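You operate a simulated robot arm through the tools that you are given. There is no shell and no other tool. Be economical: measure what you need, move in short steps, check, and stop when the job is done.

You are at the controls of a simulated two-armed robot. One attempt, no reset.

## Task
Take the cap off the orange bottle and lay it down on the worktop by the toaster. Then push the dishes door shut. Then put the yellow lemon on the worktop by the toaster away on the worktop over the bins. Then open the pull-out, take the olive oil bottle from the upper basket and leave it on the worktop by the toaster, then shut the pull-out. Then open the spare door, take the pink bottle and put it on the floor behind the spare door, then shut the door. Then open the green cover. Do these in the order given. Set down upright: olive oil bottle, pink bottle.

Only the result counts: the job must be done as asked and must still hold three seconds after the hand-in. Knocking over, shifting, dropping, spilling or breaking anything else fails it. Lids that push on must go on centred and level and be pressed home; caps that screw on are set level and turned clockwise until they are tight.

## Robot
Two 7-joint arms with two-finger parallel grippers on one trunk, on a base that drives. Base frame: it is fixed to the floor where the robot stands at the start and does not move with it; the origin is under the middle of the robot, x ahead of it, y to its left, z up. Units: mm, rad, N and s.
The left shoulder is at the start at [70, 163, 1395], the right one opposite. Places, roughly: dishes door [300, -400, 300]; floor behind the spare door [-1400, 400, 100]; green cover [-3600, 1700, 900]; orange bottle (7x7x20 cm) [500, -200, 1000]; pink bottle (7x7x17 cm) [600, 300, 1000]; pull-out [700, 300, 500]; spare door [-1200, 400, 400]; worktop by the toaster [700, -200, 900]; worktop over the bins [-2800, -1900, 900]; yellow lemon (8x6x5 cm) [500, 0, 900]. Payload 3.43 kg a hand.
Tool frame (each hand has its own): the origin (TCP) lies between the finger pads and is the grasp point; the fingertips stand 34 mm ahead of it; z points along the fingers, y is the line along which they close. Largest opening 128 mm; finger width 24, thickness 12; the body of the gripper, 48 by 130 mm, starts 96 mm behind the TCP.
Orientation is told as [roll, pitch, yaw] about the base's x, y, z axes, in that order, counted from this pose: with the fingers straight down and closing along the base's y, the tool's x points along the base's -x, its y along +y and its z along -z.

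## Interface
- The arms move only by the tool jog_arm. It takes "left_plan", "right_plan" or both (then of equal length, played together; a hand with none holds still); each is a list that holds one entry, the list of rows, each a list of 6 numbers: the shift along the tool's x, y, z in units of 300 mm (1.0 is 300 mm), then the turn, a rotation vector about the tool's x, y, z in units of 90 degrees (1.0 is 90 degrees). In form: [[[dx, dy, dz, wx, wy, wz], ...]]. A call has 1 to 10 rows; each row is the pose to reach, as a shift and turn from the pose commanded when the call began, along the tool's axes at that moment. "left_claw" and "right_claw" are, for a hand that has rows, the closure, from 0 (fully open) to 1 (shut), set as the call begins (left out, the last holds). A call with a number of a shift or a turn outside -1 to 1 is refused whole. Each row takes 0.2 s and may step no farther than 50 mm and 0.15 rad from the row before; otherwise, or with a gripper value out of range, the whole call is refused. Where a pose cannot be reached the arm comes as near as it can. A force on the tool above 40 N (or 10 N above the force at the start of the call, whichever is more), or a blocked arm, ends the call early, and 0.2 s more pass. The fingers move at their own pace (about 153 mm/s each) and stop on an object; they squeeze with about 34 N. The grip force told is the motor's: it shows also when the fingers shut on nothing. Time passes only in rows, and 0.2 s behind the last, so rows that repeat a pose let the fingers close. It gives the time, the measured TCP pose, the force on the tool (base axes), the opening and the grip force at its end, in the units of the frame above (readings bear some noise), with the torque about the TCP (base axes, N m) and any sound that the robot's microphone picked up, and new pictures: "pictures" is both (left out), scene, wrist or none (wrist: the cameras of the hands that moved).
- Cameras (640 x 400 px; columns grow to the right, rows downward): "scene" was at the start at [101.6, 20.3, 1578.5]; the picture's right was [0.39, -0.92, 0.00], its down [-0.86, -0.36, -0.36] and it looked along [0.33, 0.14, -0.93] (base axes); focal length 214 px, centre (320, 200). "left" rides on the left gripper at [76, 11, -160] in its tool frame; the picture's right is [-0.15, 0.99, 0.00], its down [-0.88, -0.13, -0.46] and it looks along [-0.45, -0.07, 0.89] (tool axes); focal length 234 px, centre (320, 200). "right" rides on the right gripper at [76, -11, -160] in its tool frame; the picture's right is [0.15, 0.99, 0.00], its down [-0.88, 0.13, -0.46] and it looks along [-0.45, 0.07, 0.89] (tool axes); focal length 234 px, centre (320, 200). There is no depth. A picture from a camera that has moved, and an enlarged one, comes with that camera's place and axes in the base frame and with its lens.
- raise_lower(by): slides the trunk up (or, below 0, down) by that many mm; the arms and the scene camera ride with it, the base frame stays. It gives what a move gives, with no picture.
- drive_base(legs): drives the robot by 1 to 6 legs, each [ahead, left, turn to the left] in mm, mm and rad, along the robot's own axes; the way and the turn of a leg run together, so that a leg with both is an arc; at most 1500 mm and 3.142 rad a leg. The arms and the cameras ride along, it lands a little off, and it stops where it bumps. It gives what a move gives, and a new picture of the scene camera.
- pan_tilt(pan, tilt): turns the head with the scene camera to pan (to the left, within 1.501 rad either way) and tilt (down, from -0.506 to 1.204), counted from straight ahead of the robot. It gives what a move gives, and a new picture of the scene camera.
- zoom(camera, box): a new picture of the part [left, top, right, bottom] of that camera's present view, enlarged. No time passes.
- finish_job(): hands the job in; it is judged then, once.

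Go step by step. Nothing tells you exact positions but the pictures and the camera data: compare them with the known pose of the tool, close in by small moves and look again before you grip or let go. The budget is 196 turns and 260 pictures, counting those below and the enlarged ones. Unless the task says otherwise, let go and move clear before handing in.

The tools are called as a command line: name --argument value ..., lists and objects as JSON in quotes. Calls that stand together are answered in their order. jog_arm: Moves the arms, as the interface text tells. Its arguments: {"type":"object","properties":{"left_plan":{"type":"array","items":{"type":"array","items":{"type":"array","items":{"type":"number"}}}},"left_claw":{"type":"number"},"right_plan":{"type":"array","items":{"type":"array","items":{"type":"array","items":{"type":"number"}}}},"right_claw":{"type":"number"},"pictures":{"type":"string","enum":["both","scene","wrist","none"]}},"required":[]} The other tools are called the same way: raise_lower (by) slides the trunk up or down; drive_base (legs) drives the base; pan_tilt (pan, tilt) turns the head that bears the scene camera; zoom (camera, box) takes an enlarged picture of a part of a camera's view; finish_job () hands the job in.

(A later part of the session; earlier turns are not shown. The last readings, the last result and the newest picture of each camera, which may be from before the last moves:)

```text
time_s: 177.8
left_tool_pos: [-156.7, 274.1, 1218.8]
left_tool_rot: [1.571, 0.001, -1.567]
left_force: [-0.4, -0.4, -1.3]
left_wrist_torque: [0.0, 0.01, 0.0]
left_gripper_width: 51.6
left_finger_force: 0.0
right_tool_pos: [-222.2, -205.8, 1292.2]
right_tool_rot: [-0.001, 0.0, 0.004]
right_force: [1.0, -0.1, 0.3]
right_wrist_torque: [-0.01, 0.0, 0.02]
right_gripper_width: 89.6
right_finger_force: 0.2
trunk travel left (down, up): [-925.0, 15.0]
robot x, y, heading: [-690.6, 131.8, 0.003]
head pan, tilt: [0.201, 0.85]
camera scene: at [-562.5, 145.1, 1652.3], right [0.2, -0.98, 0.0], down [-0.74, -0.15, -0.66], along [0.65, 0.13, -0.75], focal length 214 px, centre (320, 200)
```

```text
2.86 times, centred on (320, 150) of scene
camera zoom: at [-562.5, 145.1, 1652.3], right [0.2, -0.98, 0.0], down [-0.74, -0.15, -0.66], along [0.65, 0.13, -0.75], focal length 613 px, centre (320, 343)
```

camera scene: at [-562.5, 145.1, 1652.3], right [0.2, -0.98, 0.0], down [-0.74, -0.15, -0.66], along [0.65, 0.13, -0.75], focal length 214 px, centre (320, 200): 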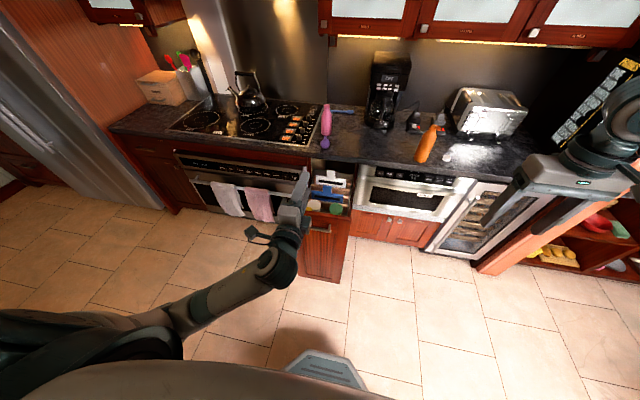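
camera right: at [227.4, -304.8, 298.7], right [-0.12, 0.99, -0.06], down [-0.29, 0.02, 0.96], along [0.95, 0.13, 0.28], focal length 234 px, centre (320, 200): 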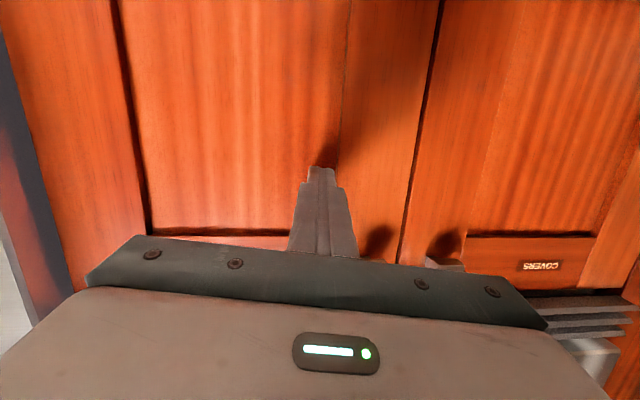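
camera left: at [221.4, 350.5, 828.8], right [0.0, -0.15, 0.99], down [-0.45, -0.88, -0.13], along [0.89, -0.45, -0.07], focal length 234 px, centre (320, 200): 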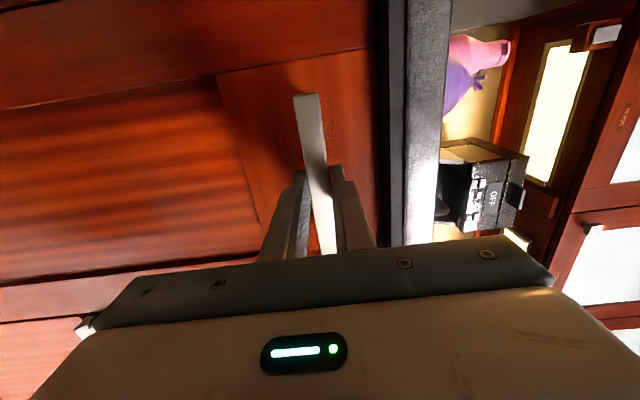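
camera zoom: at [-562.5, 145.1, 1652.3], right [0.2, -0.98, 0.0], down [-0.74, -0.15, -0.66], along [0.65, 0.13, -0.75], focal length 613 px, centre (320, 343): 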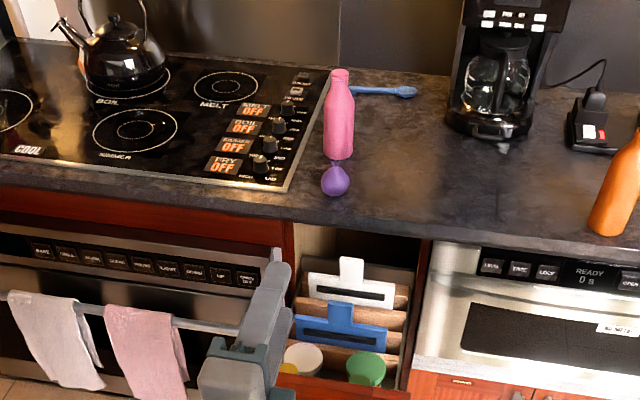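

The front row of the basket holds items with white and green tops. I turn the left hand back down over the pull-out to look inside with its camera.

jog_arm --left_plan '[[[0, 0, 0.05, 0.095, 0, 0], [0, 0.02, 0.1, 0.19, 0, 0], [0, 0.03, 0.15, 0.285, 0, 0], [0, 0.04, 0.2, 0.38, 0, 0], [0, 0.05, 0.25, 0.475, 0, 0], [0, 0.06, 0.3, 0.57, 0, 0], [0, 0.07, 0.35, 0.665, 0, 0], [0, 0.08, 0.4, 0.76, 0, 0], [0, 0.1, 0.45, 0.855, 0, 0], [0, 0.1, 0.5, 0.95, 0, 0]]]' --pictures "both"

zoom --camera "left" --box '[160, 0, 480, 200]'

zoom --camera "scene" --box '[260, 140, 380, 240]'

```text
time_s: 180.0
left_tool_pos: [-5.3, 275.2, 1247.8]
left_tool_rot: [0.075, 0.0, -1.565]
left_force: [0.5, 0.8, 0.1]
left_wrist_torque: [0.01, 0.04, -0.02]
left_gripper_width: 51.1
left_finger_force: 0.1
right_tool_pos: [-221.2, -206.3, 1291.0]
right_tool_rot: [-0.001, 0.0, 0.003]
right_force: [0.8, 0.6, -0.2]
right_wrist_torque: [0.02, 0.01, -0.05]
right_gripper_width: 89.8
right_finger_force: 0.0
trunk travel left (down, up): [-925.0, 15.0]
robot x, y, heading: [-685.9, 131.8, 0.002]
head pan, tilt: [0.201, 0.85]
camera scene: at [-561.2, 143.9, 1652.1], right [0.2, -0.98, 0.0], down [-0.74, -0.15, -0.66], along [0.65, 0.13, -0.75], focal length 214 px, centre (320, 200)
camera left: at [-7.0, 351.9, 1406.6], right [0.99, -0.14, 0.07], down [-0.16, -0.88, 0.44], along [0.0, -0.45, -0.89], focal length 234 px, centre (320, 200)
```

scene: 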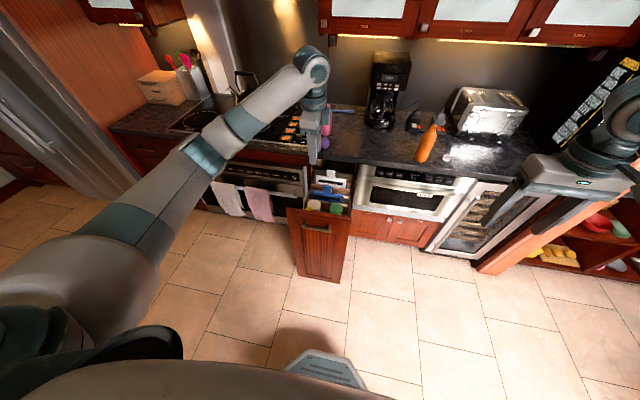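
left: 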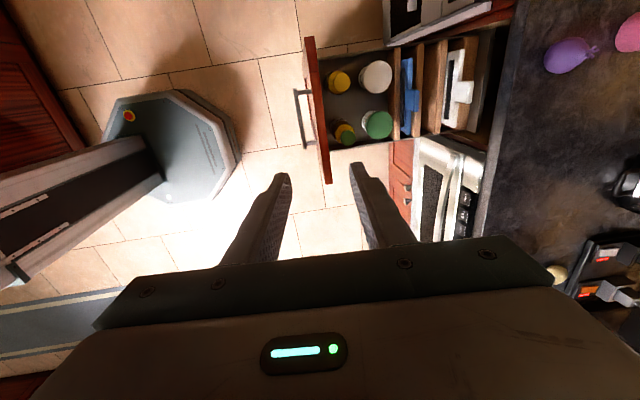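

```text
2.00 times, centred on (320, 100) of left
camera zoom: at [-7.0, 351.9, 1406.6], right [0.99, -0.14, 0.07], down [-0.16, -0.88, 0.44], along [0.0, -0.45, -0.89], focal length 468 px, centre (320, 400)
```

zoom: 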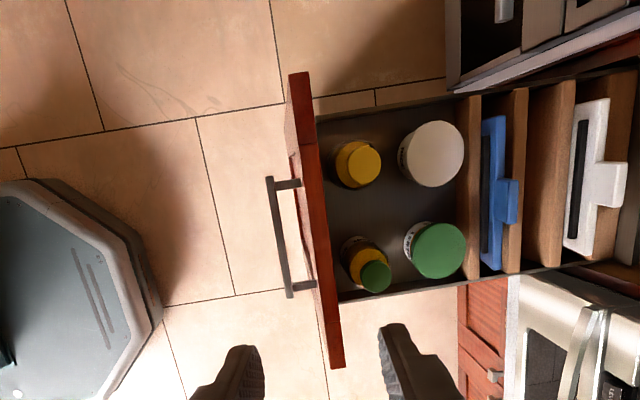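

```text
4.00 times, centred on (320, 190) of scene
camera zoom: at [-561.2, 143.9, 1652.1], right [0.2, -0.98, 0.0], down [-0.74, -0.15, -0.66], along [0.65, 0.13, -0.75], focal length 858 px, centre (320, 240)
```

zoom: 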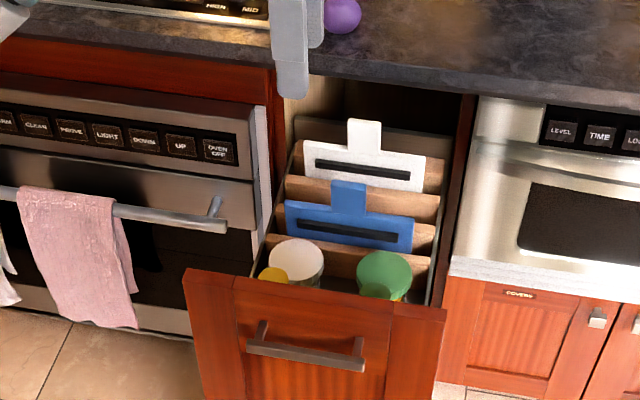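

Four containers: a yellow-capped bottle, a small green-capped yellow bottle, and white and green jars. I zoom to read labels.

zoom --camera "left" --box '[310, 50, 400, 150]'

zoom --camera "left" --box '[320, 105, 370, 155]'

```text
4.00 times, centred on (355, 100) of left
camera zoom: at [-7.0, 351.9, 1406.6], right [0.99, -0.14, 0.07], down [-0.16, -0.88, 0.44], along [0.0, -0.45, -0.89], focal length 937 px, centre (180, 600)
```

zoom: 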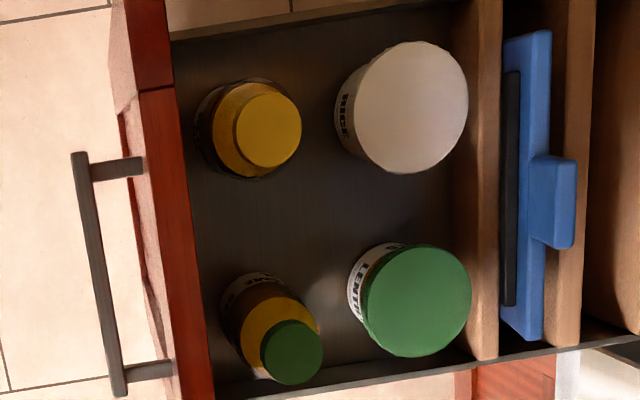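

```text
8.00 times, centred on (345, 130) of left
camera zoom: at [-7.0, 351.9, 1406.6], right [0.99, -0.14, 0.07], down [-0.16, -0.88, 0.44], along [0.0, -0.45, -0.89], focal length 1873 px, centre (120, 760)
```

zoom: 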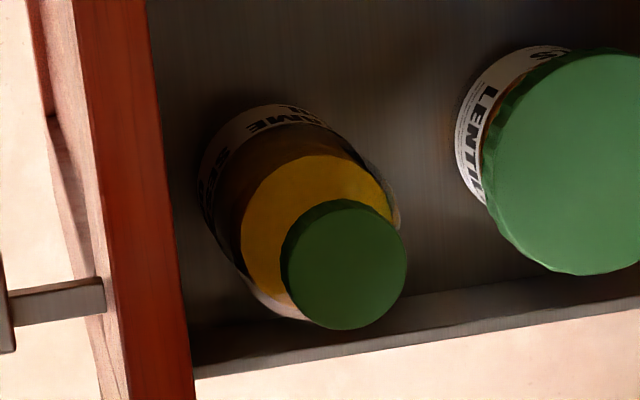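

The green-capped one reads "SESAME ...", so the yellow-capped bottle should be the olive oil. I check its label.

zoom --camera "left" --box '[315, 60, 365, 110]'

```text
8.00 times, centred on (340, 85) of left
camera zoom: at [-7.0, 351.9, 1406.6], right [0.99, -0.14, 0.07], down [-0.16, -0.88, 0.44], along [0.0, -0.45, -0.89], focal length 1873 px, centre (160, 1120)
```

zoom: 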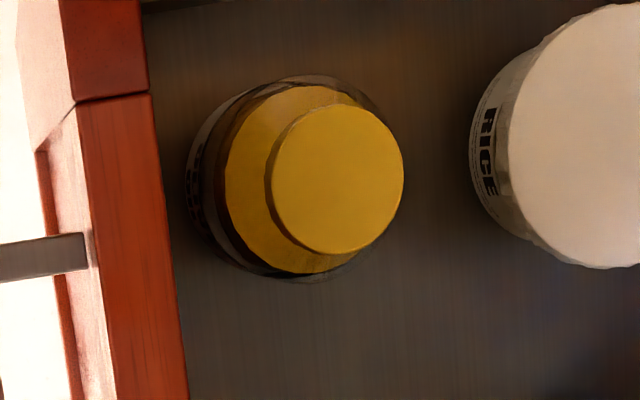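

By elimination (RICE, LENTILS, SESAME) the yellow-capped bottle is the olive oil; its cap top is about (85, 340, 829). I turn the left hand to yaw 0 (closing along y) and drive closer.

jog_arm --left_plan '[[[0, 0, -0.03, 0.048, 0, 0], [0, 0, -0.03, 0.048, 0, -0.08], [0, 0, -0.03, 0.048, 0, -0.17], [0, 0, -0.03, 0.046, 0, -0.26], [0, 0, -0.03, 0.045, 0, -0.35], [0, 0, -0.03, 0.044, 0, -0.44], [0, 0, -0.03, 0.043, 0, -0.53], [0, 0, -0.03, 0.042, 0, -0.62], [0, 0, -0.03, 0.041, 0, -0.71], [0, 0, -0.03, 0.04, 0, -0.8]]]' --left_claw 0.4 --pictures "none"

drive_base --legs '[[190, 0, 0]]'

```text
time_s: 182.2
left_tool_pos: [-7.2, 275.4, 1257.9]
left_tool_rot: [-0.026, -0.042, -0.306]
left_force: [-1.0, -0.4, -0.4]
left_wrist_torque: [0.02, -0.03, 0.0]
left_gripper_width: 76.8
left_finger_force: 0.1
right_tool_pos: [-222.2, -206.2, 1290.6]
right_tool_rot: [0.0, 0.0, 0.003]
right_force: [0.3, -0.7, -0.4]
right_wrist_torque: [0.0, -0.02, -0.04]
right_gripper_width: 89.7
right_finger_force: 0.2
trunk travel left (down, up): [-925.0, 15.0]
robot x, y, heading: [-689.6, 134.9, -0.002]
head pan, tilt: [0.201, 0.85]
```

```text
time_s: 183.8
left_tool_pos: [178.6, 273.2, 1258.0]
left_tool_rot: [-0.023, -0.045, -0.312]
left_force: [-0.3, 0.1, 0.4]
left_wrist_torque: [0.0, -0.07, -0.01]
left_gripper_width: 76.8
left_finger_force: 0.1
right_tool_pos: [-38.1, -206.0, 1292.9]
right_tool_rot: [0.0, -0.005, 0.002]
right_force: [-1.0, 0.9, -0.9]
right_wrist_torque: [0.02, -0.08, 0.01]
right_gripper_width: 89.8
right_finger_force: 0.0
trunk travel left (down, up): [-925.0, 15.0]
robot x, y, heading: [-502.0, 130.7, -0.004]
head pan, tilt: [0.201, 0.85]
camera scene: at [-379.2, 145.0, 1652.7], right [0.2, -0.98, 0.0], down [-0.73, -0.15, -0.66], along [0.65, 0.13, -0.75], focal length 214 px, centre (320, 200)
```

scene: 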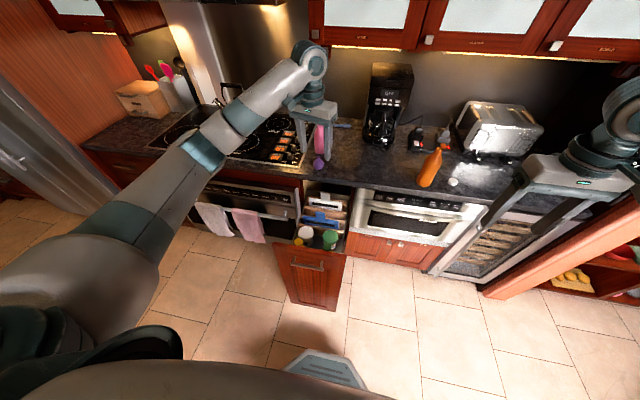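

I level the hand, turn it to yaw 0 and bring it above the olive oil bottle.

jog_arm --left_plan '[[[0.057, 0.018, 0.12, -0.002, 0.004, -0.028], [0.114, 0.035, 0.24, -0.005, 0.008, -0.056], [0.171, 0.053, 0.36, -0.007, 0.012, -0.084], [0.228, 0.07, 0.48, -0.009, 0.016, -0.113], [0.285, 0.088, 0.6, -0.011, 0.02, -0.141], [0.342, 0.105, 0.72, -0.014, 0.024, -0.169], [0.399, 0.123, 0.84, -0.016, 0.028, -0.197]]]' --pictures "both"

zoom --camera "left" --box '[220, 60, 420, 185]'

```text
time_s: 185.4
left_tool_pos: [85.8, 336.0, 999.4]
left_tool_rot: [-0.005, 0.007, -0.001]
left_force: [-0.5, 0.0, 0.1]
left_wrist_torque: [0.01, -0.03, -0.02]
left_gripper_width: 77.1
left_finger_force: 0.1
right_tool_pos: [-34.6, -205.1, 1293.2]
right_tool_rot: [0.001, -0.003, 0.002]
right_force: [0.2, 0.4, 0.4]
right_wrist_torque: [-0.03, 0.0, 0.02]
right_gripper_width: 89.6
right_finger_force: 0.1
trunk travel left (down, up): [-925.0, 15.0]
robot x, y, heading: [-502.9, 129.5, -0.007]
head pan, tilt: [0.201, 0.85]
camera scene: at [-374.8, 145.7, 1652.3], right [0.2, -0.98, 0.0], down [-0.74, -0.15, -0.66], along [0.65, 0.13, -0.75], focal length 214 px, centre (320, 200)
camera left: at [11.6, 350.4, 1159.3], right [0.15, 0.99, 0.0], down [0.88, -0.13, 0.45], along [0.44, -0.07, -0.89], focal length 234 px, centre (320, 200)
```

scene: 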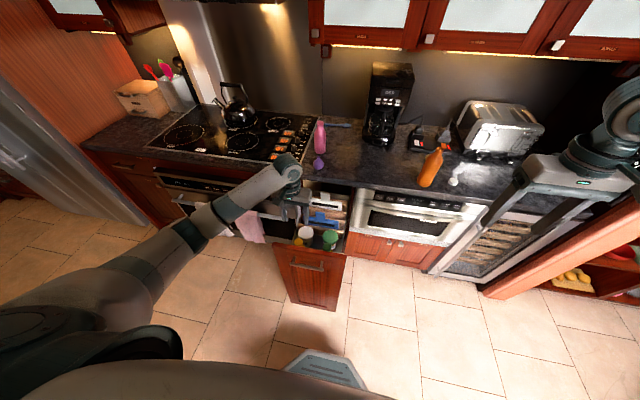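
left: 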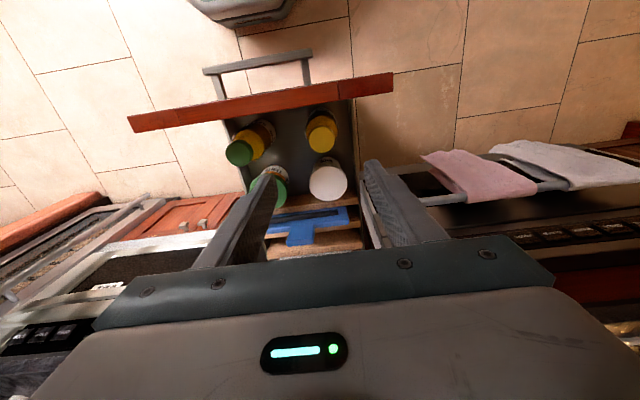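

```text
3.20 times, centred on (320, 122) of left
camera zoom: at [11.6, 350.4, 1159.3], right [0.15, 0.99, 0.0], down [0.88, -0.13, 0.45], along [0.44, -0.07, -0.89], focal length 749 px, centre (320, 448)
```

zoom: 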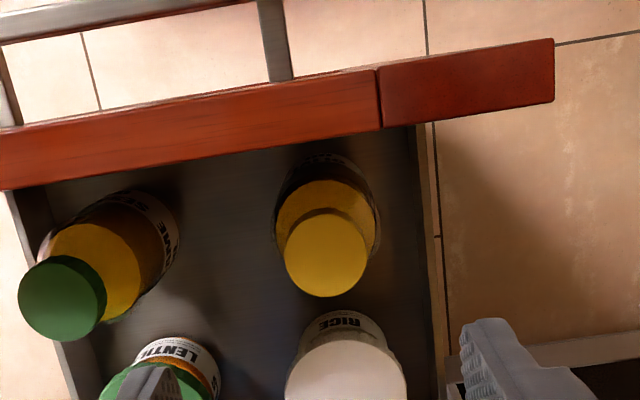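

The cap sits at about (86, 341). I align and lower partway to check clearances.

jog_arm --left_plan '[[[0, 0.015, 0.15, 0, 0, 0], [0, 0.017, 0.3, 0, 0, 0], [0, 0.017, 0.42, 0, 0, 0]]]' --left_claw 0.42 --pictures "wrist"

zoom --camera "left" --box '[220, 80, 420, 205]'

```text
time_s: 186.2
left_tool_pos: [84.3, 340.2, 873.1]
left_tool_rot: [-0.004, 0.01, -0.004]
left_force: [0.1, 0.0, 1.0]
left_wrist_torque: [-0.03, -0.03, -0.01]
left_gripper_width: 74.3
left_finger_force: 0.0
right_tool_pos: [-34.4, -206.5, 1291.5]
right_tool_rot: [0.001, -0.001, 0.002]
right_force: [-0.2, 0.3, -0.3]
right_wrist_torque: [0.03, 0.01, 0.01]
right_gripper_width: 89.6
right_finger_force: 0.1
trunk travel left (down, up): [-925.0, 15.0]
robot x, y, heading: [-501.5, 129.9, -0.0]
head pan, tilt: [0.201, 0.85]
camera left: at [10.5, 354.1, 1033.2], right [0.15, 0.99, -0.01], down [0.88, -0.13, 0.45], along [0.44, -0.07, -0.89], focal length 234 px, centre (320, 200)
```

left: 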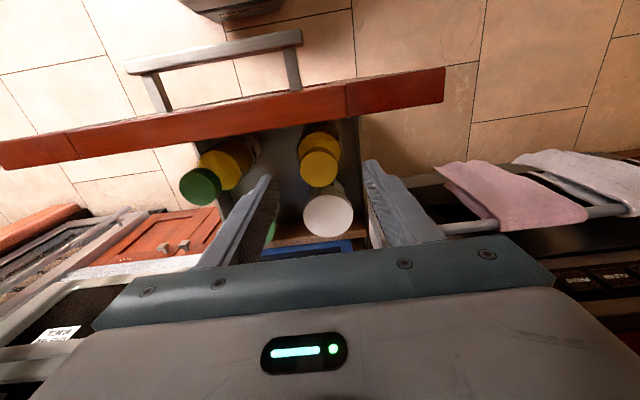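

```text
3.20 times, centred on (320, 142) of left
camera zoom: at [10.5, 354.1, 1033.2], right [0.15, 0.99, -0.01], down [0.88, -0.13, 0.45], along [0.44, -0.07, -0.89], focal length 749 px, centre (320, 384)
```

zoom: 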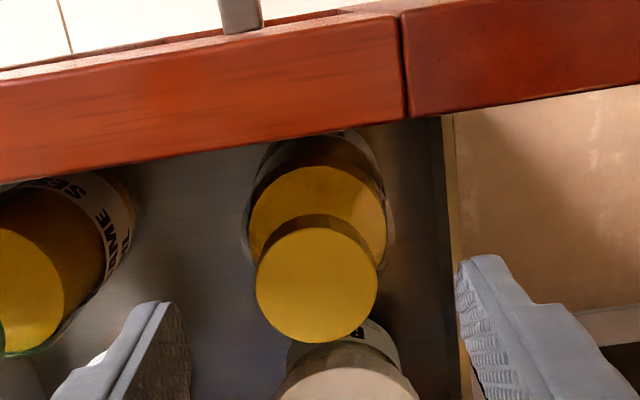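

Side clearance to the basket wall is only a few millimetres at body depth, so I grip the cap (37 mm, top at z≈814) instead. I narrow the opening and lower to z≈828.

jog_arm --left_plan '[[[-0.003, 0.002, 0.05, 0, 0, 0], [-0.003, 0.002, 0.1, 0, 0, 0], [-0.003, 0.002, 0.155, 0, 0, 0]]]' --left_claw 0.55 --pictures "wrist"

zoom --camera "left" --box '[220, 100, 420, 225]'

```text
time_s: 187.0
left_tool_pos: [85.4, 342.1, 828.3]
left_tool_rot: [-0.004, 0.009, -0.002]
left_force: [-0.3, -0.4, 0.0]
left_wrist_torque: [0.03, 0.0, 0.0]
left_gripper_width: 58.0
left_finger_force: 0.1
right_tool_pos: [-34.8, -206.5, 1291.7]
right_tool_rot: [0.002, -0.001, 0.002]
right_force: [-0.7, -0.3, -0.4]
right_wrist_torque: [0.0, 0.01, 0.01]
right_gripper_width: 89.6
right_finger_force: 0.1
trunk travel left (down, up): [-925.0, 15.0]
robot x, y, heading: [-502.3, 131.9, -0.002]
head pan, tilt: [0.201, 0.85]
camera left: at [11.3, 355.4, 986.2], right [0.15, 0.99, 0.0], down [0.88, -0.13, 0.45], along [0.44, -0.07, -0.89], focal length 234 px, centre (320, 200)
```

left: 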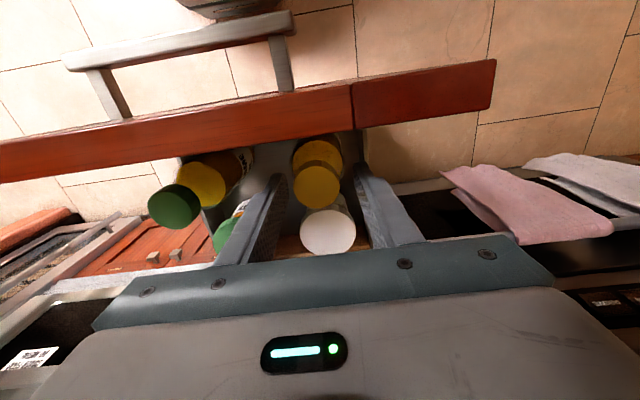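

```text
3.20 times, centred on (320, 162) of left
camera zoom: at [11.3, 355.4, 986.2], right [0.15, 0.99, 0.0], down [0.88, -0.13, 0.45], along [0.44, -0.07, -0.89], focal length 749 px, centre (320, 320)
```

zoom: 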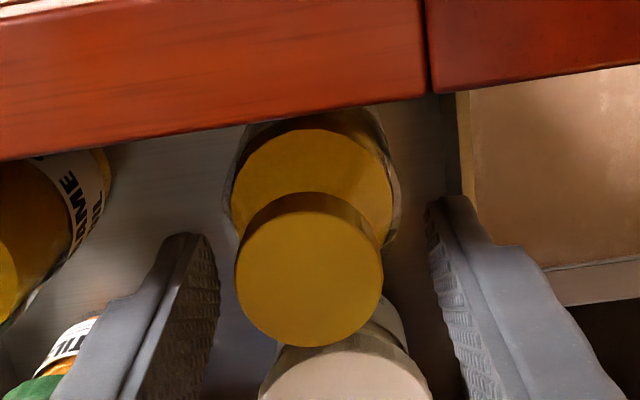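

Aligned. I go 8 mm lower and close on the cap.

jog_arm --left_plan '[[[0, -0.003, 0.028, 0, 0, 0], [0, -0.003, 0.028, 0, 0, 0]]]' --pictures "none"

jog_arm --left_plan '[[[0, 0, 0, 0, 0, 0], [0, 0, 0, 0, 0, 0], [0, 0, 0, 0, 0, 0], [0, 0, -0.03, 0, 0, 0], [0, 0, -0.06, 0, 0, 0]]]' --left_claw 1 --pictures "wrist"

```text
time_s: 187.6
left_tool_pos: [86.8, 340.5, 818.7]
left_tool_rot: [-0.004, 0.007, -0.004]
left_force: [-0.6, 0.1, -0.7]
left_wrist_torque: [0.0, 0.02, 0.02]
left_gripper_width: 57.7
left_finger_force: 0.1
right_tool_pos: [-35.0, -206.4, 1291.6]
right_tool_rot: [0.0, 0.0, 0.001]
right_force: [-0.3, -0.1, 0.4]
right_wrist_torque: [0.0, 0.0, -0.04]
right_gripper_width: 89.5
right_finger_force: 0.0
trunk travel left (down, up): [-925.0, 15.0]
robot x, y, heading: [-502.5, 129.7, 0.002]
head pan, tilt: [0.201, 0.85]
```

```text
time_s: 188.8
left_tool_pos: [86.0, 342.1, 837.2]
left_tool_rot: [-0.004, 0.011, -0.003]
left_force: [0.1, -0.6, -2.6]
left_wrist_torque: [-0.01, -0.05, 0.0]
left_gripper_width: 37.8
left_finger_force: 34.5
right_tool_pos: [-33.5, -205.1, 1292.2]
right_tool_rot: [0.0, -0.002, 0.001]
right_force: [-0.3, 0.7, -0.3]
right_wrist_torque: [0.01, -0.02, 0.02]
right_gripper_width: 89.8
right_finger_force: 0.1
trunk travel left (down, up): [-925.0, 15.0]
robot x, y, heading: [-501.3, 130.0, -0.0]
head pan, tilt: [0.201, 0.85]
camera left: at [11.2, 354.8, 995.8], right [0.15, 0.99, 0.0], down [0.88, -0.13, 0.45], along [0.44, -0.07, -0.89], focal length 234 px, centre (320, 200)
```

left: 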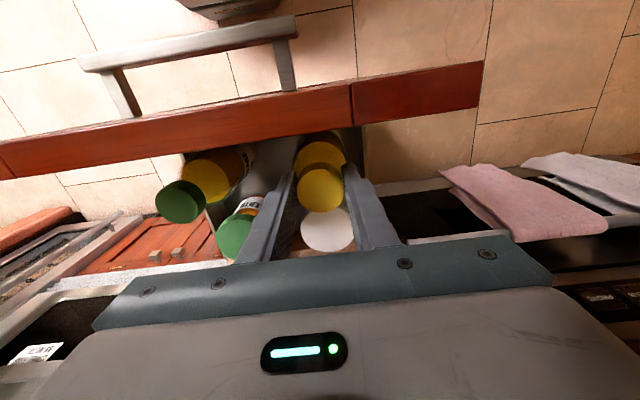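

It lifts with about 2.6 N of weight, so the whole bottle comes along. I raise it straight up.

jog_arm --left_plan '[[[0, 0, -0.1, 0, 0, 0], [0, 0, -0.2, 0, 0, 0], [0, 0, -0.3, 0, 0, 0], [0, 0, -0.4, 0, 0, 0], [0, 0, -0.5, 0, 0, 0], [0, 0, -0.6, 0, 0, 0], [0, 0, -0.7, 0, 0, 0], [0, 0, -0.8, 0, 0, 0], [0, 0, -0.9, 0, 0, 0], [0, 0, -1.0, 0, 0, 0]]]' --pictures "both"

zoom --camera "scene" --box '[240, 100, 400, 260]'

```text
time_s: 191.0
left_tool_pos: [87.1, 342.8, 1138.1]
left_tool_rot: [-0.004, 0.007, -0.003]
left_force: [0.1, 0.4, -2.7]
left_wrist_torque: [-0.01, -0.01, 0.03]
left_gripper_width: 37.8
left_finger_force: 33.9
right_tool_pos: [-33.7, -205.5, 1291.5]
right_tool_rot: [-0.001, 0.001, 0.002]
right_force: [0.6, -1.1, 0.7]
right_wrist_torque: [-0.03, -0.01, 0.0]
right_gripper_width: 89.4
right_finger_force: 0.0
trunk travel left (down, up): [-925.0, 15.0]
robot x, y, heading: [-500.3, 132.2, -0.001]
head pan, tilt: [0.201, 0.85]
camera scene: at [-374.3, 145.1, 1652.1], right [0.2, -0.98, 0.0], down [-0.74, -0.15, -0.66], along [0.65, 0.13, -0.75], focal length 214 px, centre (320, 200)
camera left: at [13.8, 355.8, 1296.3], right [0.15, 0.99, 0.0], down [0.88, -0.13, 0.45], along [0.44, -0.07, -0.89], focal length 234 px, centre (320, 200)
```

scene: 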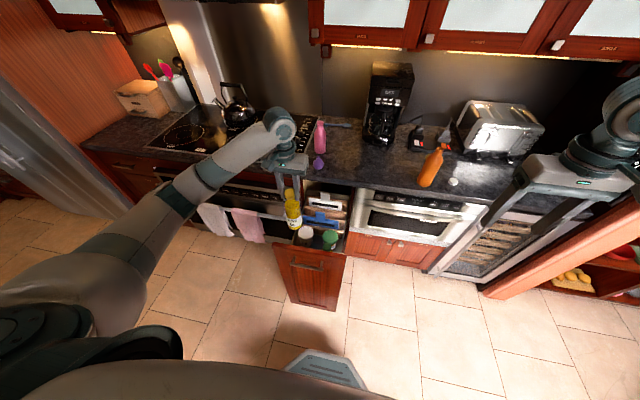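
left: 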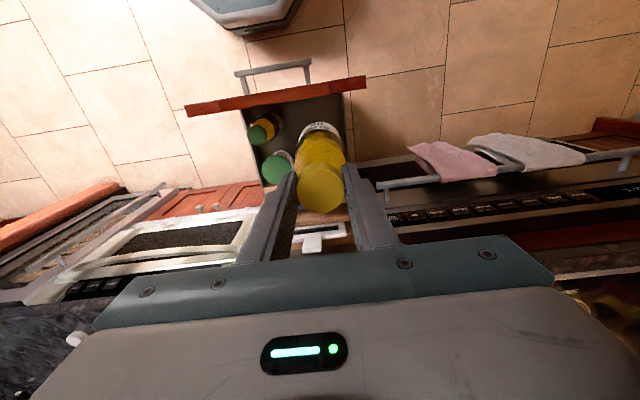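

```text
2.50 times, centred on (320, 180) of scene
camera zoom: at [-374.3, 145.1, 1652.1], right [0.2, -0.98, 0.0], down [-0.74, -0.15, -0.66], along [0.65, 0.13, -0.75], focal length 536 px, centre (320, 250)
```

zoom: 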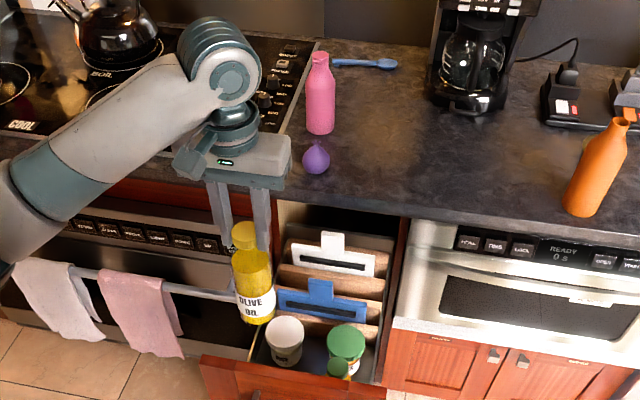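

The label reads OLIVE OIL. I lift more, pull the right hand in, then drive round right of the open pull-out and up to the counter.

jog_arm --left_plan '[[[0, 0, -0.1, 0, 0, 0], [0, 0, -0.2, 0, 0, 0], [0, 0, -0.3, 0, 0, 0], [0, 0, -0.4, 0, 0, 0], [0, 0, -0.4, 0, 0, 0]]]' --right_plan '[[[0.1, 0.1, 0, 0, 0, 0], [0.2, 0.2, 0, 0, 0, 0], [0.3, 0.3, 0, 0, 0, 0], [0.4, 0.4, 0, 0, 0, 0], [0.5, 0.5, 0, 0, 0, 0]]]' --pictures "none"

drive_base --legs '[[0, -370, 0], [400, 0, 0]]'

zoom --camera "left" --box '[0, 0, 640, 400]'

```text
time_s: 192.2
left_tool_pos: [90.8, 346.4, 1256.9]
left_tool_rot: [-0.006, 0.011, -0.002]
left_force: [0.5, 0.9, -4.1]
left_wrist_torque: [-0.01, 0.01, 0.0]
left_gripper_width: 37.7
left_finger_force: 34.0
right_tool_pos: [-140.0, -44.7, 1304.8]
right_tool_rot: [-0.003, 0.003, 0.001]
right_force: [0.4, 1.4, -0.3]
right_wrist_torque: [-0.01, 0.04, -0.03]
right_gripper_width: 89.5
right_finger_force: 0.1
right hand out of reach, approached as far as the arm can: row 4, 5
trunk travel left (down, up): [-925.0, 15.0]
robot x, y, heading: [-502.0, 131.2, 0.001]
head pan, tilt: [0.201, 0.85]
```

```text
time_s: 196.7
left_tool_pos: [492.3, -28.8, 1259.5]
left_tool_rot: [-0.003, 0.009, -0.002]
left_force: [0.1, -0.2, -2.8]
left_wrist_torque: [0.04, 0.04, 0.03]
left_gripper_width: 37.9
left_finger_force: 33.8
right_tool_pos: [263.4, -420.5, 1305.9]
right_tool_rot: [-0.001, 0.001, 0.005]
right_force: [-0.4, 0.5, -0.9]
right_wrist_torque: [-0.02, -0.01, -0.01]
right_gripper_width: 89.4
right_finger_force: 0.2
trunk travel left (down, up): [-925.0, 15.0]
robot x, y, heading: [-98.6, -238.7, 0.002]
head pan, tilt: [0.201, 0.85]
camera scene: at [29.2, -228.0, 1652.4], right [0.2, -0.98, 0.0], down [-0.74, -0.15, -0.66], along [0.65, 0.13, -0.75], focal length 214 px, centre (320, 200)
```

scene: 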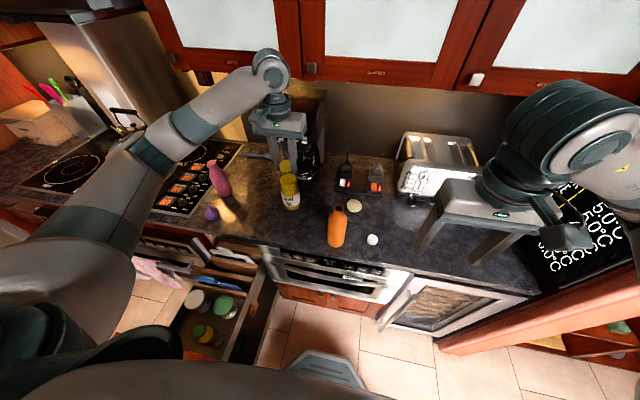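

```text
1.00 times, centred on (320, 200) of left
camera zoom: at [418.3, -16.1, 1417.6], right [0.15, 0.99, 0.0], down [0.88, -0.13, 0.45], along [0.44, -0.07, -0.89], focal length 234 px, centre (320, 200)
```

zoom: 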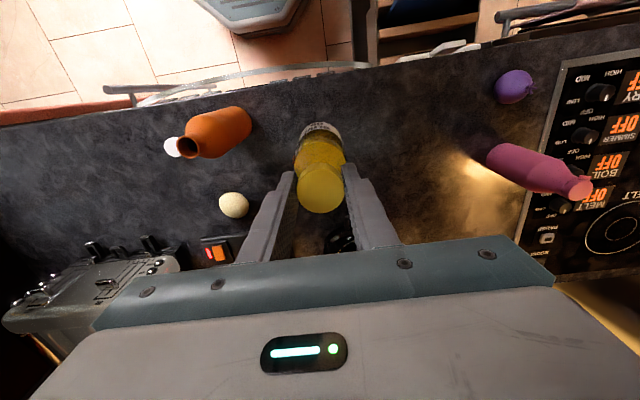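

The spot below (492, -29) is clear. I lower the bottle, then feel for the surface.

jog_arm --left_plan '[[[0, 0, 0.12, 0, 0, 0], [0, 0, 0.24, 0, 0, 0], [0, 0, 0.34, 0, 0, 0]]]' --pictures "both"

zoom --camera "scene" --box '[220, 120, 360, 240]'

```text
time_s: 197.5
left_tool_pos: [493.4, -28.1, 1156.0]
left_tool_rot: [-0.003, 0.009, -0.002]
left_force: [-0.8, 1.0, -3.3]
left_wrist_torque: [-0.03, 0.06, 0.03]
left_gripper_width: 37.7
left_finger_force: 33.9
right_tool_pos: [265.4, -420.2, 1304.8]
right_tool_rot: [-0.001, 0.001, 0.004]
right_force: [0.2, 0.0, -0.6]
right_wrist_torque: [0.01, 0.05, -0.02]
right_gripper_width: 89.5
right_finger_force: 0.2
trunk travel left (down, up): [-925.0, 15.0]
robot x, y, heading: [-96.0, -246.7, 0.001]
head pan, tilt: [0.201, 0.85]
camera scene: at [32.4, -227.8, 1652.1], right [0.2, -0.98, 0.0], down [-0.74, -0.15, -0.66], along [0.65, 0.13, -0.75], focal length 214 px, centre (320, 200)
camera left: at [419.4, -15.8, 1315.1], right [0.15, 0.99, -0.01], down [0.88, -0.13, 0.45], along [0.44, -0.07, -0.89], focal length 234 px, centre (320, 200)
```

scene: 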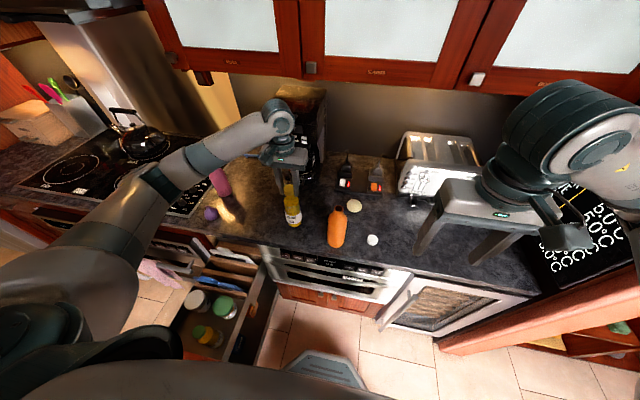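
left: 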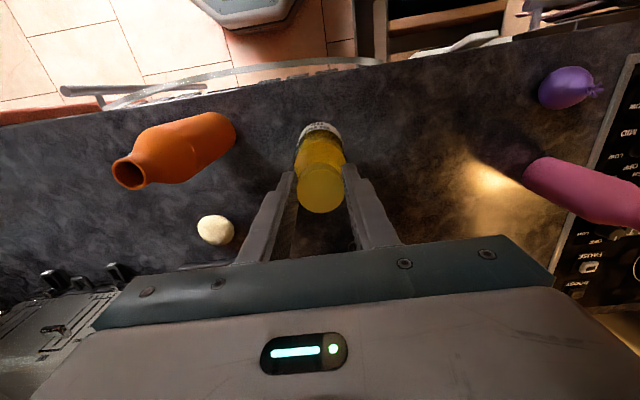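

```text
3.33 times, centred on (290, 180) of scene
camera zoom: at [32.4, -227.8, 1652.1], right [0.2, -0.98, 0.0], down [-0.74, -0.15, -0.66], along [0.65, 0.13, -0.75], focal length 715 px, centre (420, 267)
```

zoom: 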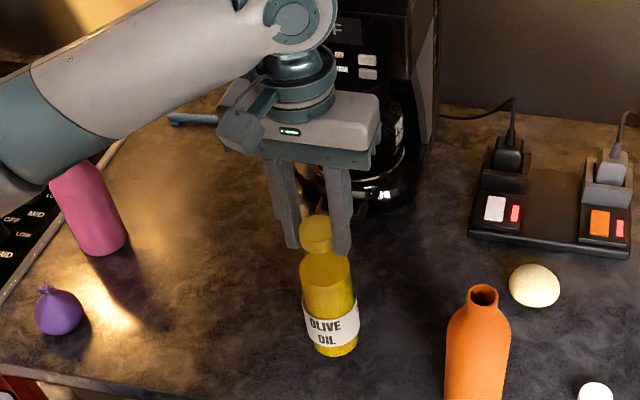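

The base is about 37 mm above the counter. I lower 28 mm and then step down.

jog_arm --left_plan '[[[0, 0, 0.05, 0, 0, 0], [0, 0, 0.09, 0, 0, 0]]]' --pictures "none"

jog_arm --left_plan '[[[0, 0, 0.01, 0, 0, 0], [0, 0, 0.015, 0, 0, 0]]]' --pictures "none"

jog_arm --left_plan '[[[0, 0, 0.008, 0, 0, 0], [0, 0, 0.013, 0, 0, 0]]]' --pictures "none"

```text
time_s: 198.1
left_tool_pos: [493.4, -28.5, 1128.4]
left_tool_rot: [-0.003, 0.008, -0.002]
left_force: [-0.5, -0.2, -3.0]
left_wrist_torque: [0.01, -0.01, -0.01]
left_gripper_width: 37.9
left_finger_force: 34.4
right_tool_pos: [265.9, -419.3, 1304.2]
right_tool_rot: [-0.003, 0.004, 0.004]
right_force: [1.2, -0.3, -0.9]
right_wrist_torque: [0.03, 0.02, 0.01]
right_gripper_width: 89.5
right_finger_force: 0.1
trunk travel left (down, up): [-925.0, 15.0]
robot x, y, heading: [-96.3, -243.2, -0.001]
head pan, tilt: [0.201, 0.85]
```

```text
time_s: 198.7
left_tool_pos: [493.7, -29.4, 1125.3]
left_tool_rot: [-0.003, 0.007, -0.003]
left_force: [0.3, -0.1, -3.6]
left_wrist_torque: [0.0, 0.0, -0.01]
left_gripper_width: 37.7
left_finger_force: 33.5
right_tool_pos: [265.8, -420.0, 1305.2]
right_tool_rot: [-0.001, 0.005, 0.004]
right_force: [0.0, -0.3, 0.9]
right_wrist_torque: [0.03, 0.0, 0.0]
right_gripper_width: 89.5
right_finger_force: 0.0
trunk travel left (down, up): [-925.0, 15.0]
robot x, y, heading: [-96.3, -239.6, 0.002]
head pan, tilt: [0.201, 0.85]
```

```text
time_s: 199.3
left_tool_pos: [492.7, -29.3, 1119.7]
left_tool_rot: [-0.004, 0.01, -0.002]
left_force: [0.0, 0.4, -3.2]
left_wrist_torque: [0.0, 0.01, 0.02]
left_gripper_width: 37.7
left_finger_force: 34.0
right_tool_pos: [265.4, -418.5, 1304.3]
right_tool_rot: [-0.002, 0.005, 0.004]
right_force: [-1.1, 0.0, -0.2]
right_wrist_torque: [0.04, 0.0, 0.01]
right_gripper_width: 89.6
right_finger_force: 0.1
trunk travel left (down, up): [-925.0, 15.0]
robot x, y, heading: [-96.2, -243.4, 0.008]
head pan, tilt: [0.201, 0.85]
```

jog_arm --left_plan '[[[0, 0, 0.007, 0, 0, 0], [0, 0, 0.012, 0, 0, 0]]]' --pictures "none"

jog_arm --left_plan '[[[0, 0, 0.007, 0, 0, 0], [0, 0, 0.01, 0, 0, 0]]]' --pictures "none"

jog_arm --left_plan '[[[0, 0, 0.007, 0, 0, 0], [0, 0, 0.01, 0, 0, 0]]]' --pictures "wrist"

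```text
time_s: 199.9
left_tool_pos: [493.3, -29.9, 1119.7]
left_tool_rot: [-0.002, 0.004, -0.003]
left_force: [-0.2, 0.5, 7.7]
left_wrist_torque: [0.32, 0.19, -0.02]
left_gripper_width: 37.8
left_finger_force: 33.8
right_tool_pos: [263.0, -420.4, 1306.6]
right_tool_rot: [0.0, 0.002, 0.003]
right_force: [0.9, -0.5, -0.5]
right_wrist_torque: [0.02, 0.01, 0.01]
right_gripper_width: 89.3
right_finger_force: 0.0
trunk travel left (down, up): [-925.0, 15.0]
robot x, y, heading: [-96.1, -240.6, -0.001]
head pan, tilt: [0.201, 0.85]
```

```text
time_s: 200.5
left_tool_pos: [492.1, -29.9, 1115.8]
left_tool_rot: [-0.006, 0.004, -0.001]
left_force: [3.4, 0.4, 23.7]
left_wrist_torque: [0.07, -0.11, -0.07]
left_gripper_width: 38.6
left_finger_force: 34.4
right_tool_pos: [263.6, -419.3, 1305.9]
right_tool_rot: [0.0, 0.002, 0.003]
right_force: [0.1, -0.1, 0.6]
right_wrist_torque: [-0.02, 0.02, 0.0]
right_gripper_width: 89.6
right_finger_force: 0.0
trunk travel left (down, up): [-925.0, 15.0]
robot x, y, heading: [-97.0, -242.6, -0.002]
head pan, tilt: [0.201, 0.85]
```

```text
time_s: 201.1
left_tool_pos: [491.9, -29.5, 1111.9]
left_tool_rot: [-0.003, 0.008, -0.002]
left_force: [3.3, 1.0, 23.3]
left_wrist_torque: [0.05, -0.02, -0.05]
left_gripper_width: 38.3
left_finger_force: 33.9
right_tool_pos: [262.9, -420.3, 1305.2]
right_tool_rot: [0.001, 0.001, 0.004]
right_force: [0.3, -0.4, -0.6]
right_wrist_torque: [0.02, 0.01, -0.02]
right_gripper_width: 89.7
right_finger_force: 0.0
trunk travel left (down, up): [-925.0, 15.0]
robot x, y, heading: [-96.5, -240.9, -0.0]
head pan, tilt: [0.201, 0.85]
camera left: at [416.7, -17.2, 1271.2], right [0.15, 0.99, 0.0], down [0.88, -0.13, 0.45], along [0.45, -0.07, -0.89], focal length 234 px, centre (320, 200)
```

left: 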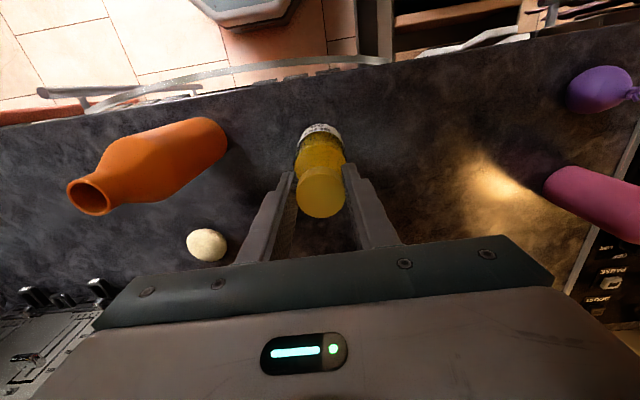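

The bottle stands on the worktop. I open and rise straight up.

jog_arm --left_plan '[[[0, 0, -0.01, 0, 0, 0], [0, 0, -0.01, 0, 0, 0], [0, 0, -0.01, 0, 0, 0], [0, 0, -0.15, 0, 0, 0], [0, 0, -0.3, 0, 0, 0], [0, 0, -0.45, 0, 0, 0]]]' --left_claw 0.4 --pictures "both"

```text
time_s: 202.5
left_tool_pos: [492.3, -29.5, 1246.9]
left_tool_rot: [-0.002, 0.009, -0.002]
left_force: [0.2, -0.7, 0.2]
left_wrist_torque: [0.05, 0.01, -0.02]
left_gripper_width: 76.8
left_finger_force: 0.0
right_tool_pos: [263.9, -421.1, 1305.6]
right_tool_rot: [-0.004, 0.003, 0.004]
right_force: [-0.8, -0.2, 0.2]
right_wrist_torque: [0.0, -0.03, 0.03]
right_gripper_width: 89.8
right_finger_force: 0.0
trunk travel left (down, up): [-925.0, 15.0]
robot x, y, heading: [-100.5, -243.2, -0.002]
head pan, tilt: [0.201, 0.85]
camera scene: at [30.3, -228.2, 1652.2], right [0.2, -0.98, 0.0], down [-0.74, -0.15, -0.66], along [0.65, 0.13, -0.75], focal length 214 px, centre (320, 200)
camera left: at [418.1, -15.9, 1405.4], right [0.15, 0.99, 0.0], down [0.88, -0.13, 0.45], along [0.44, -0.07, -0.89], focal length 234 px, centre (320, 200)
```

scene: 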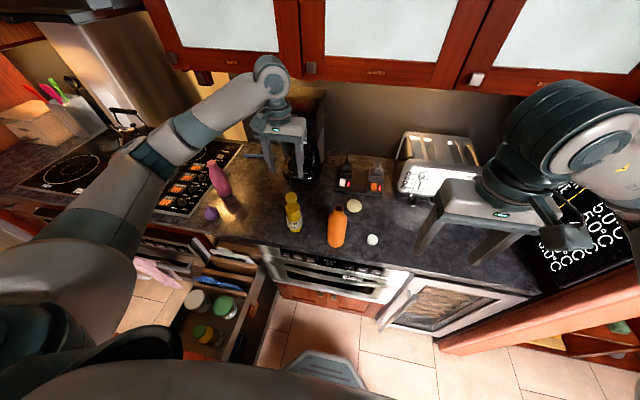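
left: 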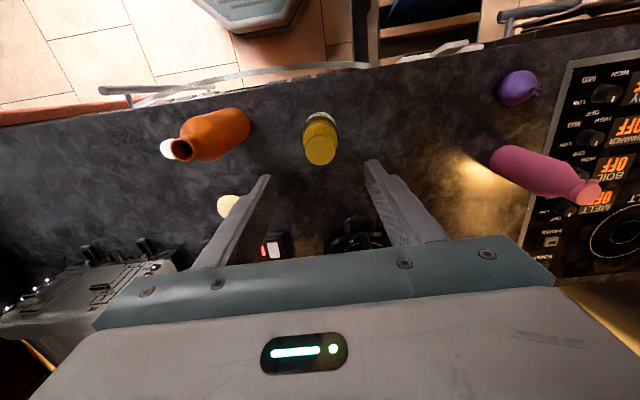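

The olive oil stands upright on the worktop. Now I return in front of the pull-out to shut it.

drive_base --legs '[[-460, 0, 0], [0, 370, 0]]'

jog_arm --left_plan '[[[0.13, -0.05, 0, 0, 0, 0], [0.26, -0.1, 0, 0, 0, 0], [0.39, -0.15, 0, 0, 0, 0], [0.52, -0.2, 0, 0, 0, 0], [0.65, -0.24, 0, 0, 0, 0]]]' --left_claw 1 --pictures "none"

raise_lower --by -400

jog_arm --left_plan '[[[0, 0, 0, 0, -0.095, 0], [0, 0, 0, 0, -0.19, 0], [0, 0, 0, 0, -0.285, 0], [0, 0, 0, 0, -0.38, 0], [0, 0, 0, 0, -0.475, 0], [0, 0, 0, 0, -0.57, 0], [0, 0, 0, 0, -0.665, 0], [0, 0, 0, 0, -0.76, 0], [0, 0, 0.05, 0, -0.855, 0], [0, 0, 0.1, 0, -0.95, 0]]]' --pictures "both"

```text
time_s: 207.2
left_tool_pos: [35.7, 340.0, 1245.0]
left_tool_rot: [-0.003, 0.008, -0.001]
left_force: [-0.5, 0.0, 0.0]
left_wrist_torque: [0.01, -0.02, 0.02]
left_gripper_width: 76.7
left_finger_force: 0.1
right_tool_pos: [-192.0, -51.8, 1304.3]
right_tool_rot: [0.001, 0.002, 0.005]
right_force: [0.1, -1.0, -0.2]
right_wrist_torque: [0.04, 0.0, -0.02]
right_gripper_width: 90.0
right_finger_force: 0.1
trunk travel left (down, up): [-925.0, 15.0]
robot x, y, heading: [-551.6, 127.2, 0.003]
head pan, tilt: [0.201, 0.85]
camera scene: at [-426.0, 139.1, 1652.2], right [0.2, -0.98, 0.0], down [-0.74, -0.15, -0.66], along [0.65, 0.13, -0.75], focal length 214 px, centre (320, 200)
```

scene: 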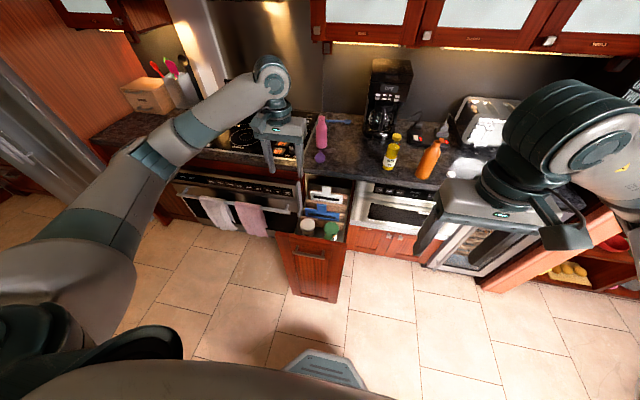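

```text
time_s: 208.4
left_tool_pos: [-161.1, 268.7, 1249.9]
left_tool_rot: [-0.003, 0.008, 0.0]
left_force: [0.9, -0.1, -0.4]
left_wrist_torque: [0.03, -0.01, -0.02]
left_gripper_width: 0.0
left_finger_force: 32.4
right_tool_pos: [-192.6, -51.7, 1304.4]
right_tool_rot: [0.0, 0.002, 0.006]
right_force: [0.5, -0.1, 0.5]
right_wrist_torque: [0.04, -0.01, 0.02]
right_gripper_width: 89.5
right_finger_force: 0.1
trunk travel left (down, up): [-925.0, 15.0]
robot x, y, heading: [-552.6, 132.0, 0.003]
head pan, tilt: [0.201, 0.85]
```

```text
time_s: 212.2
left_tool_pos: [-159.8, 270.3, 849.0]
left_tool_rot: [-0.004, 0.009, -0.002]
left_force: [0.4, 0.6, -0.1]
left_wrist_torque: [-0.03, -0.02, 0.03]
left_gripper_width: 0.0
left_finger_force: 32.8
right_tool_pos: [-192.9, -49.6, 905.0]
right_tool_rot: [0.001, 0.002, 0.006]
right_force: [-0.1, -0.5, 0.5]
right_wrist_torque: [-0.01, 0.0, 0.02]
right_gripper_width: 89.6
right_finger_force: 0.0
trunk travel left (down, up): [-525.0, 415.0]
robot x, y, heading: [-553.6, 127.2, 0.008]
head pan, tilt: [0.201, 0.85]
```

```text
time_s: 214.4
left_tool_pos: [-23.2, 165.2, 862.3]
left_tool_rot: [0.009, -1.452, 0.001]
left_force: [-0.2, -0.9, 0.1]
left_wrist_torque: [0.03, 0.01, 0.0]
left_gripper_width: 0.2
left_finger_force: 32.9
left hand out of reach, approached as far as the arm can: row 2, 3, 4, 5, 6, 7, 8, 9, 10
right_tool_pos: [-192.0, -51.8, 905.3]
right_tool_rot: [0.0, 0.002, 0.005]
right_force: [0.5, -0.4, 0.5]
right_wrist_torque: [0.03, 0.01, 0.03]
right_gripper_width: 89.6
right_finger_force: 0.0
trunk travel left (down, up): [-525.0, 415.0]
robot x, y, heading: [-556.5, 125.2, 0.002]
head pan, tilt: [0.201, 0.85]
camera scene: at [-426.4, 140.6, 1252.2], right [0.2, -0.98, 0.0], down [-0.74, -0.15, -0.66], along [0.65, 0.13, -0.75], focal length 214 px, centre (320, 200)
camera left: at [-190.6, 175.8, 805.7], right [0.01, 0.99, 0.15], down [-0.35, -0.13, 0.93], along [0.94, -0.06, 0.34], focal length 234 px, centre (320, 200)
```

scene: 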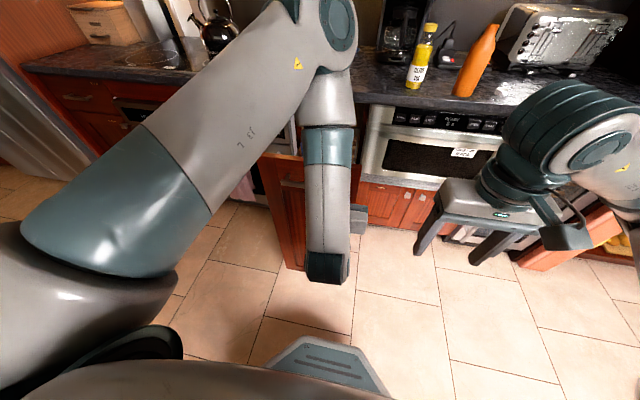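
left: 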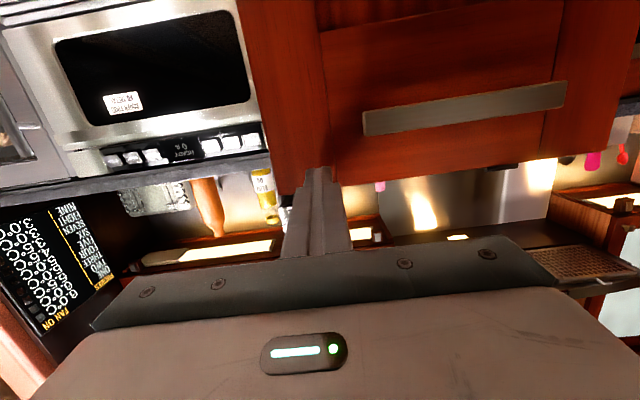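

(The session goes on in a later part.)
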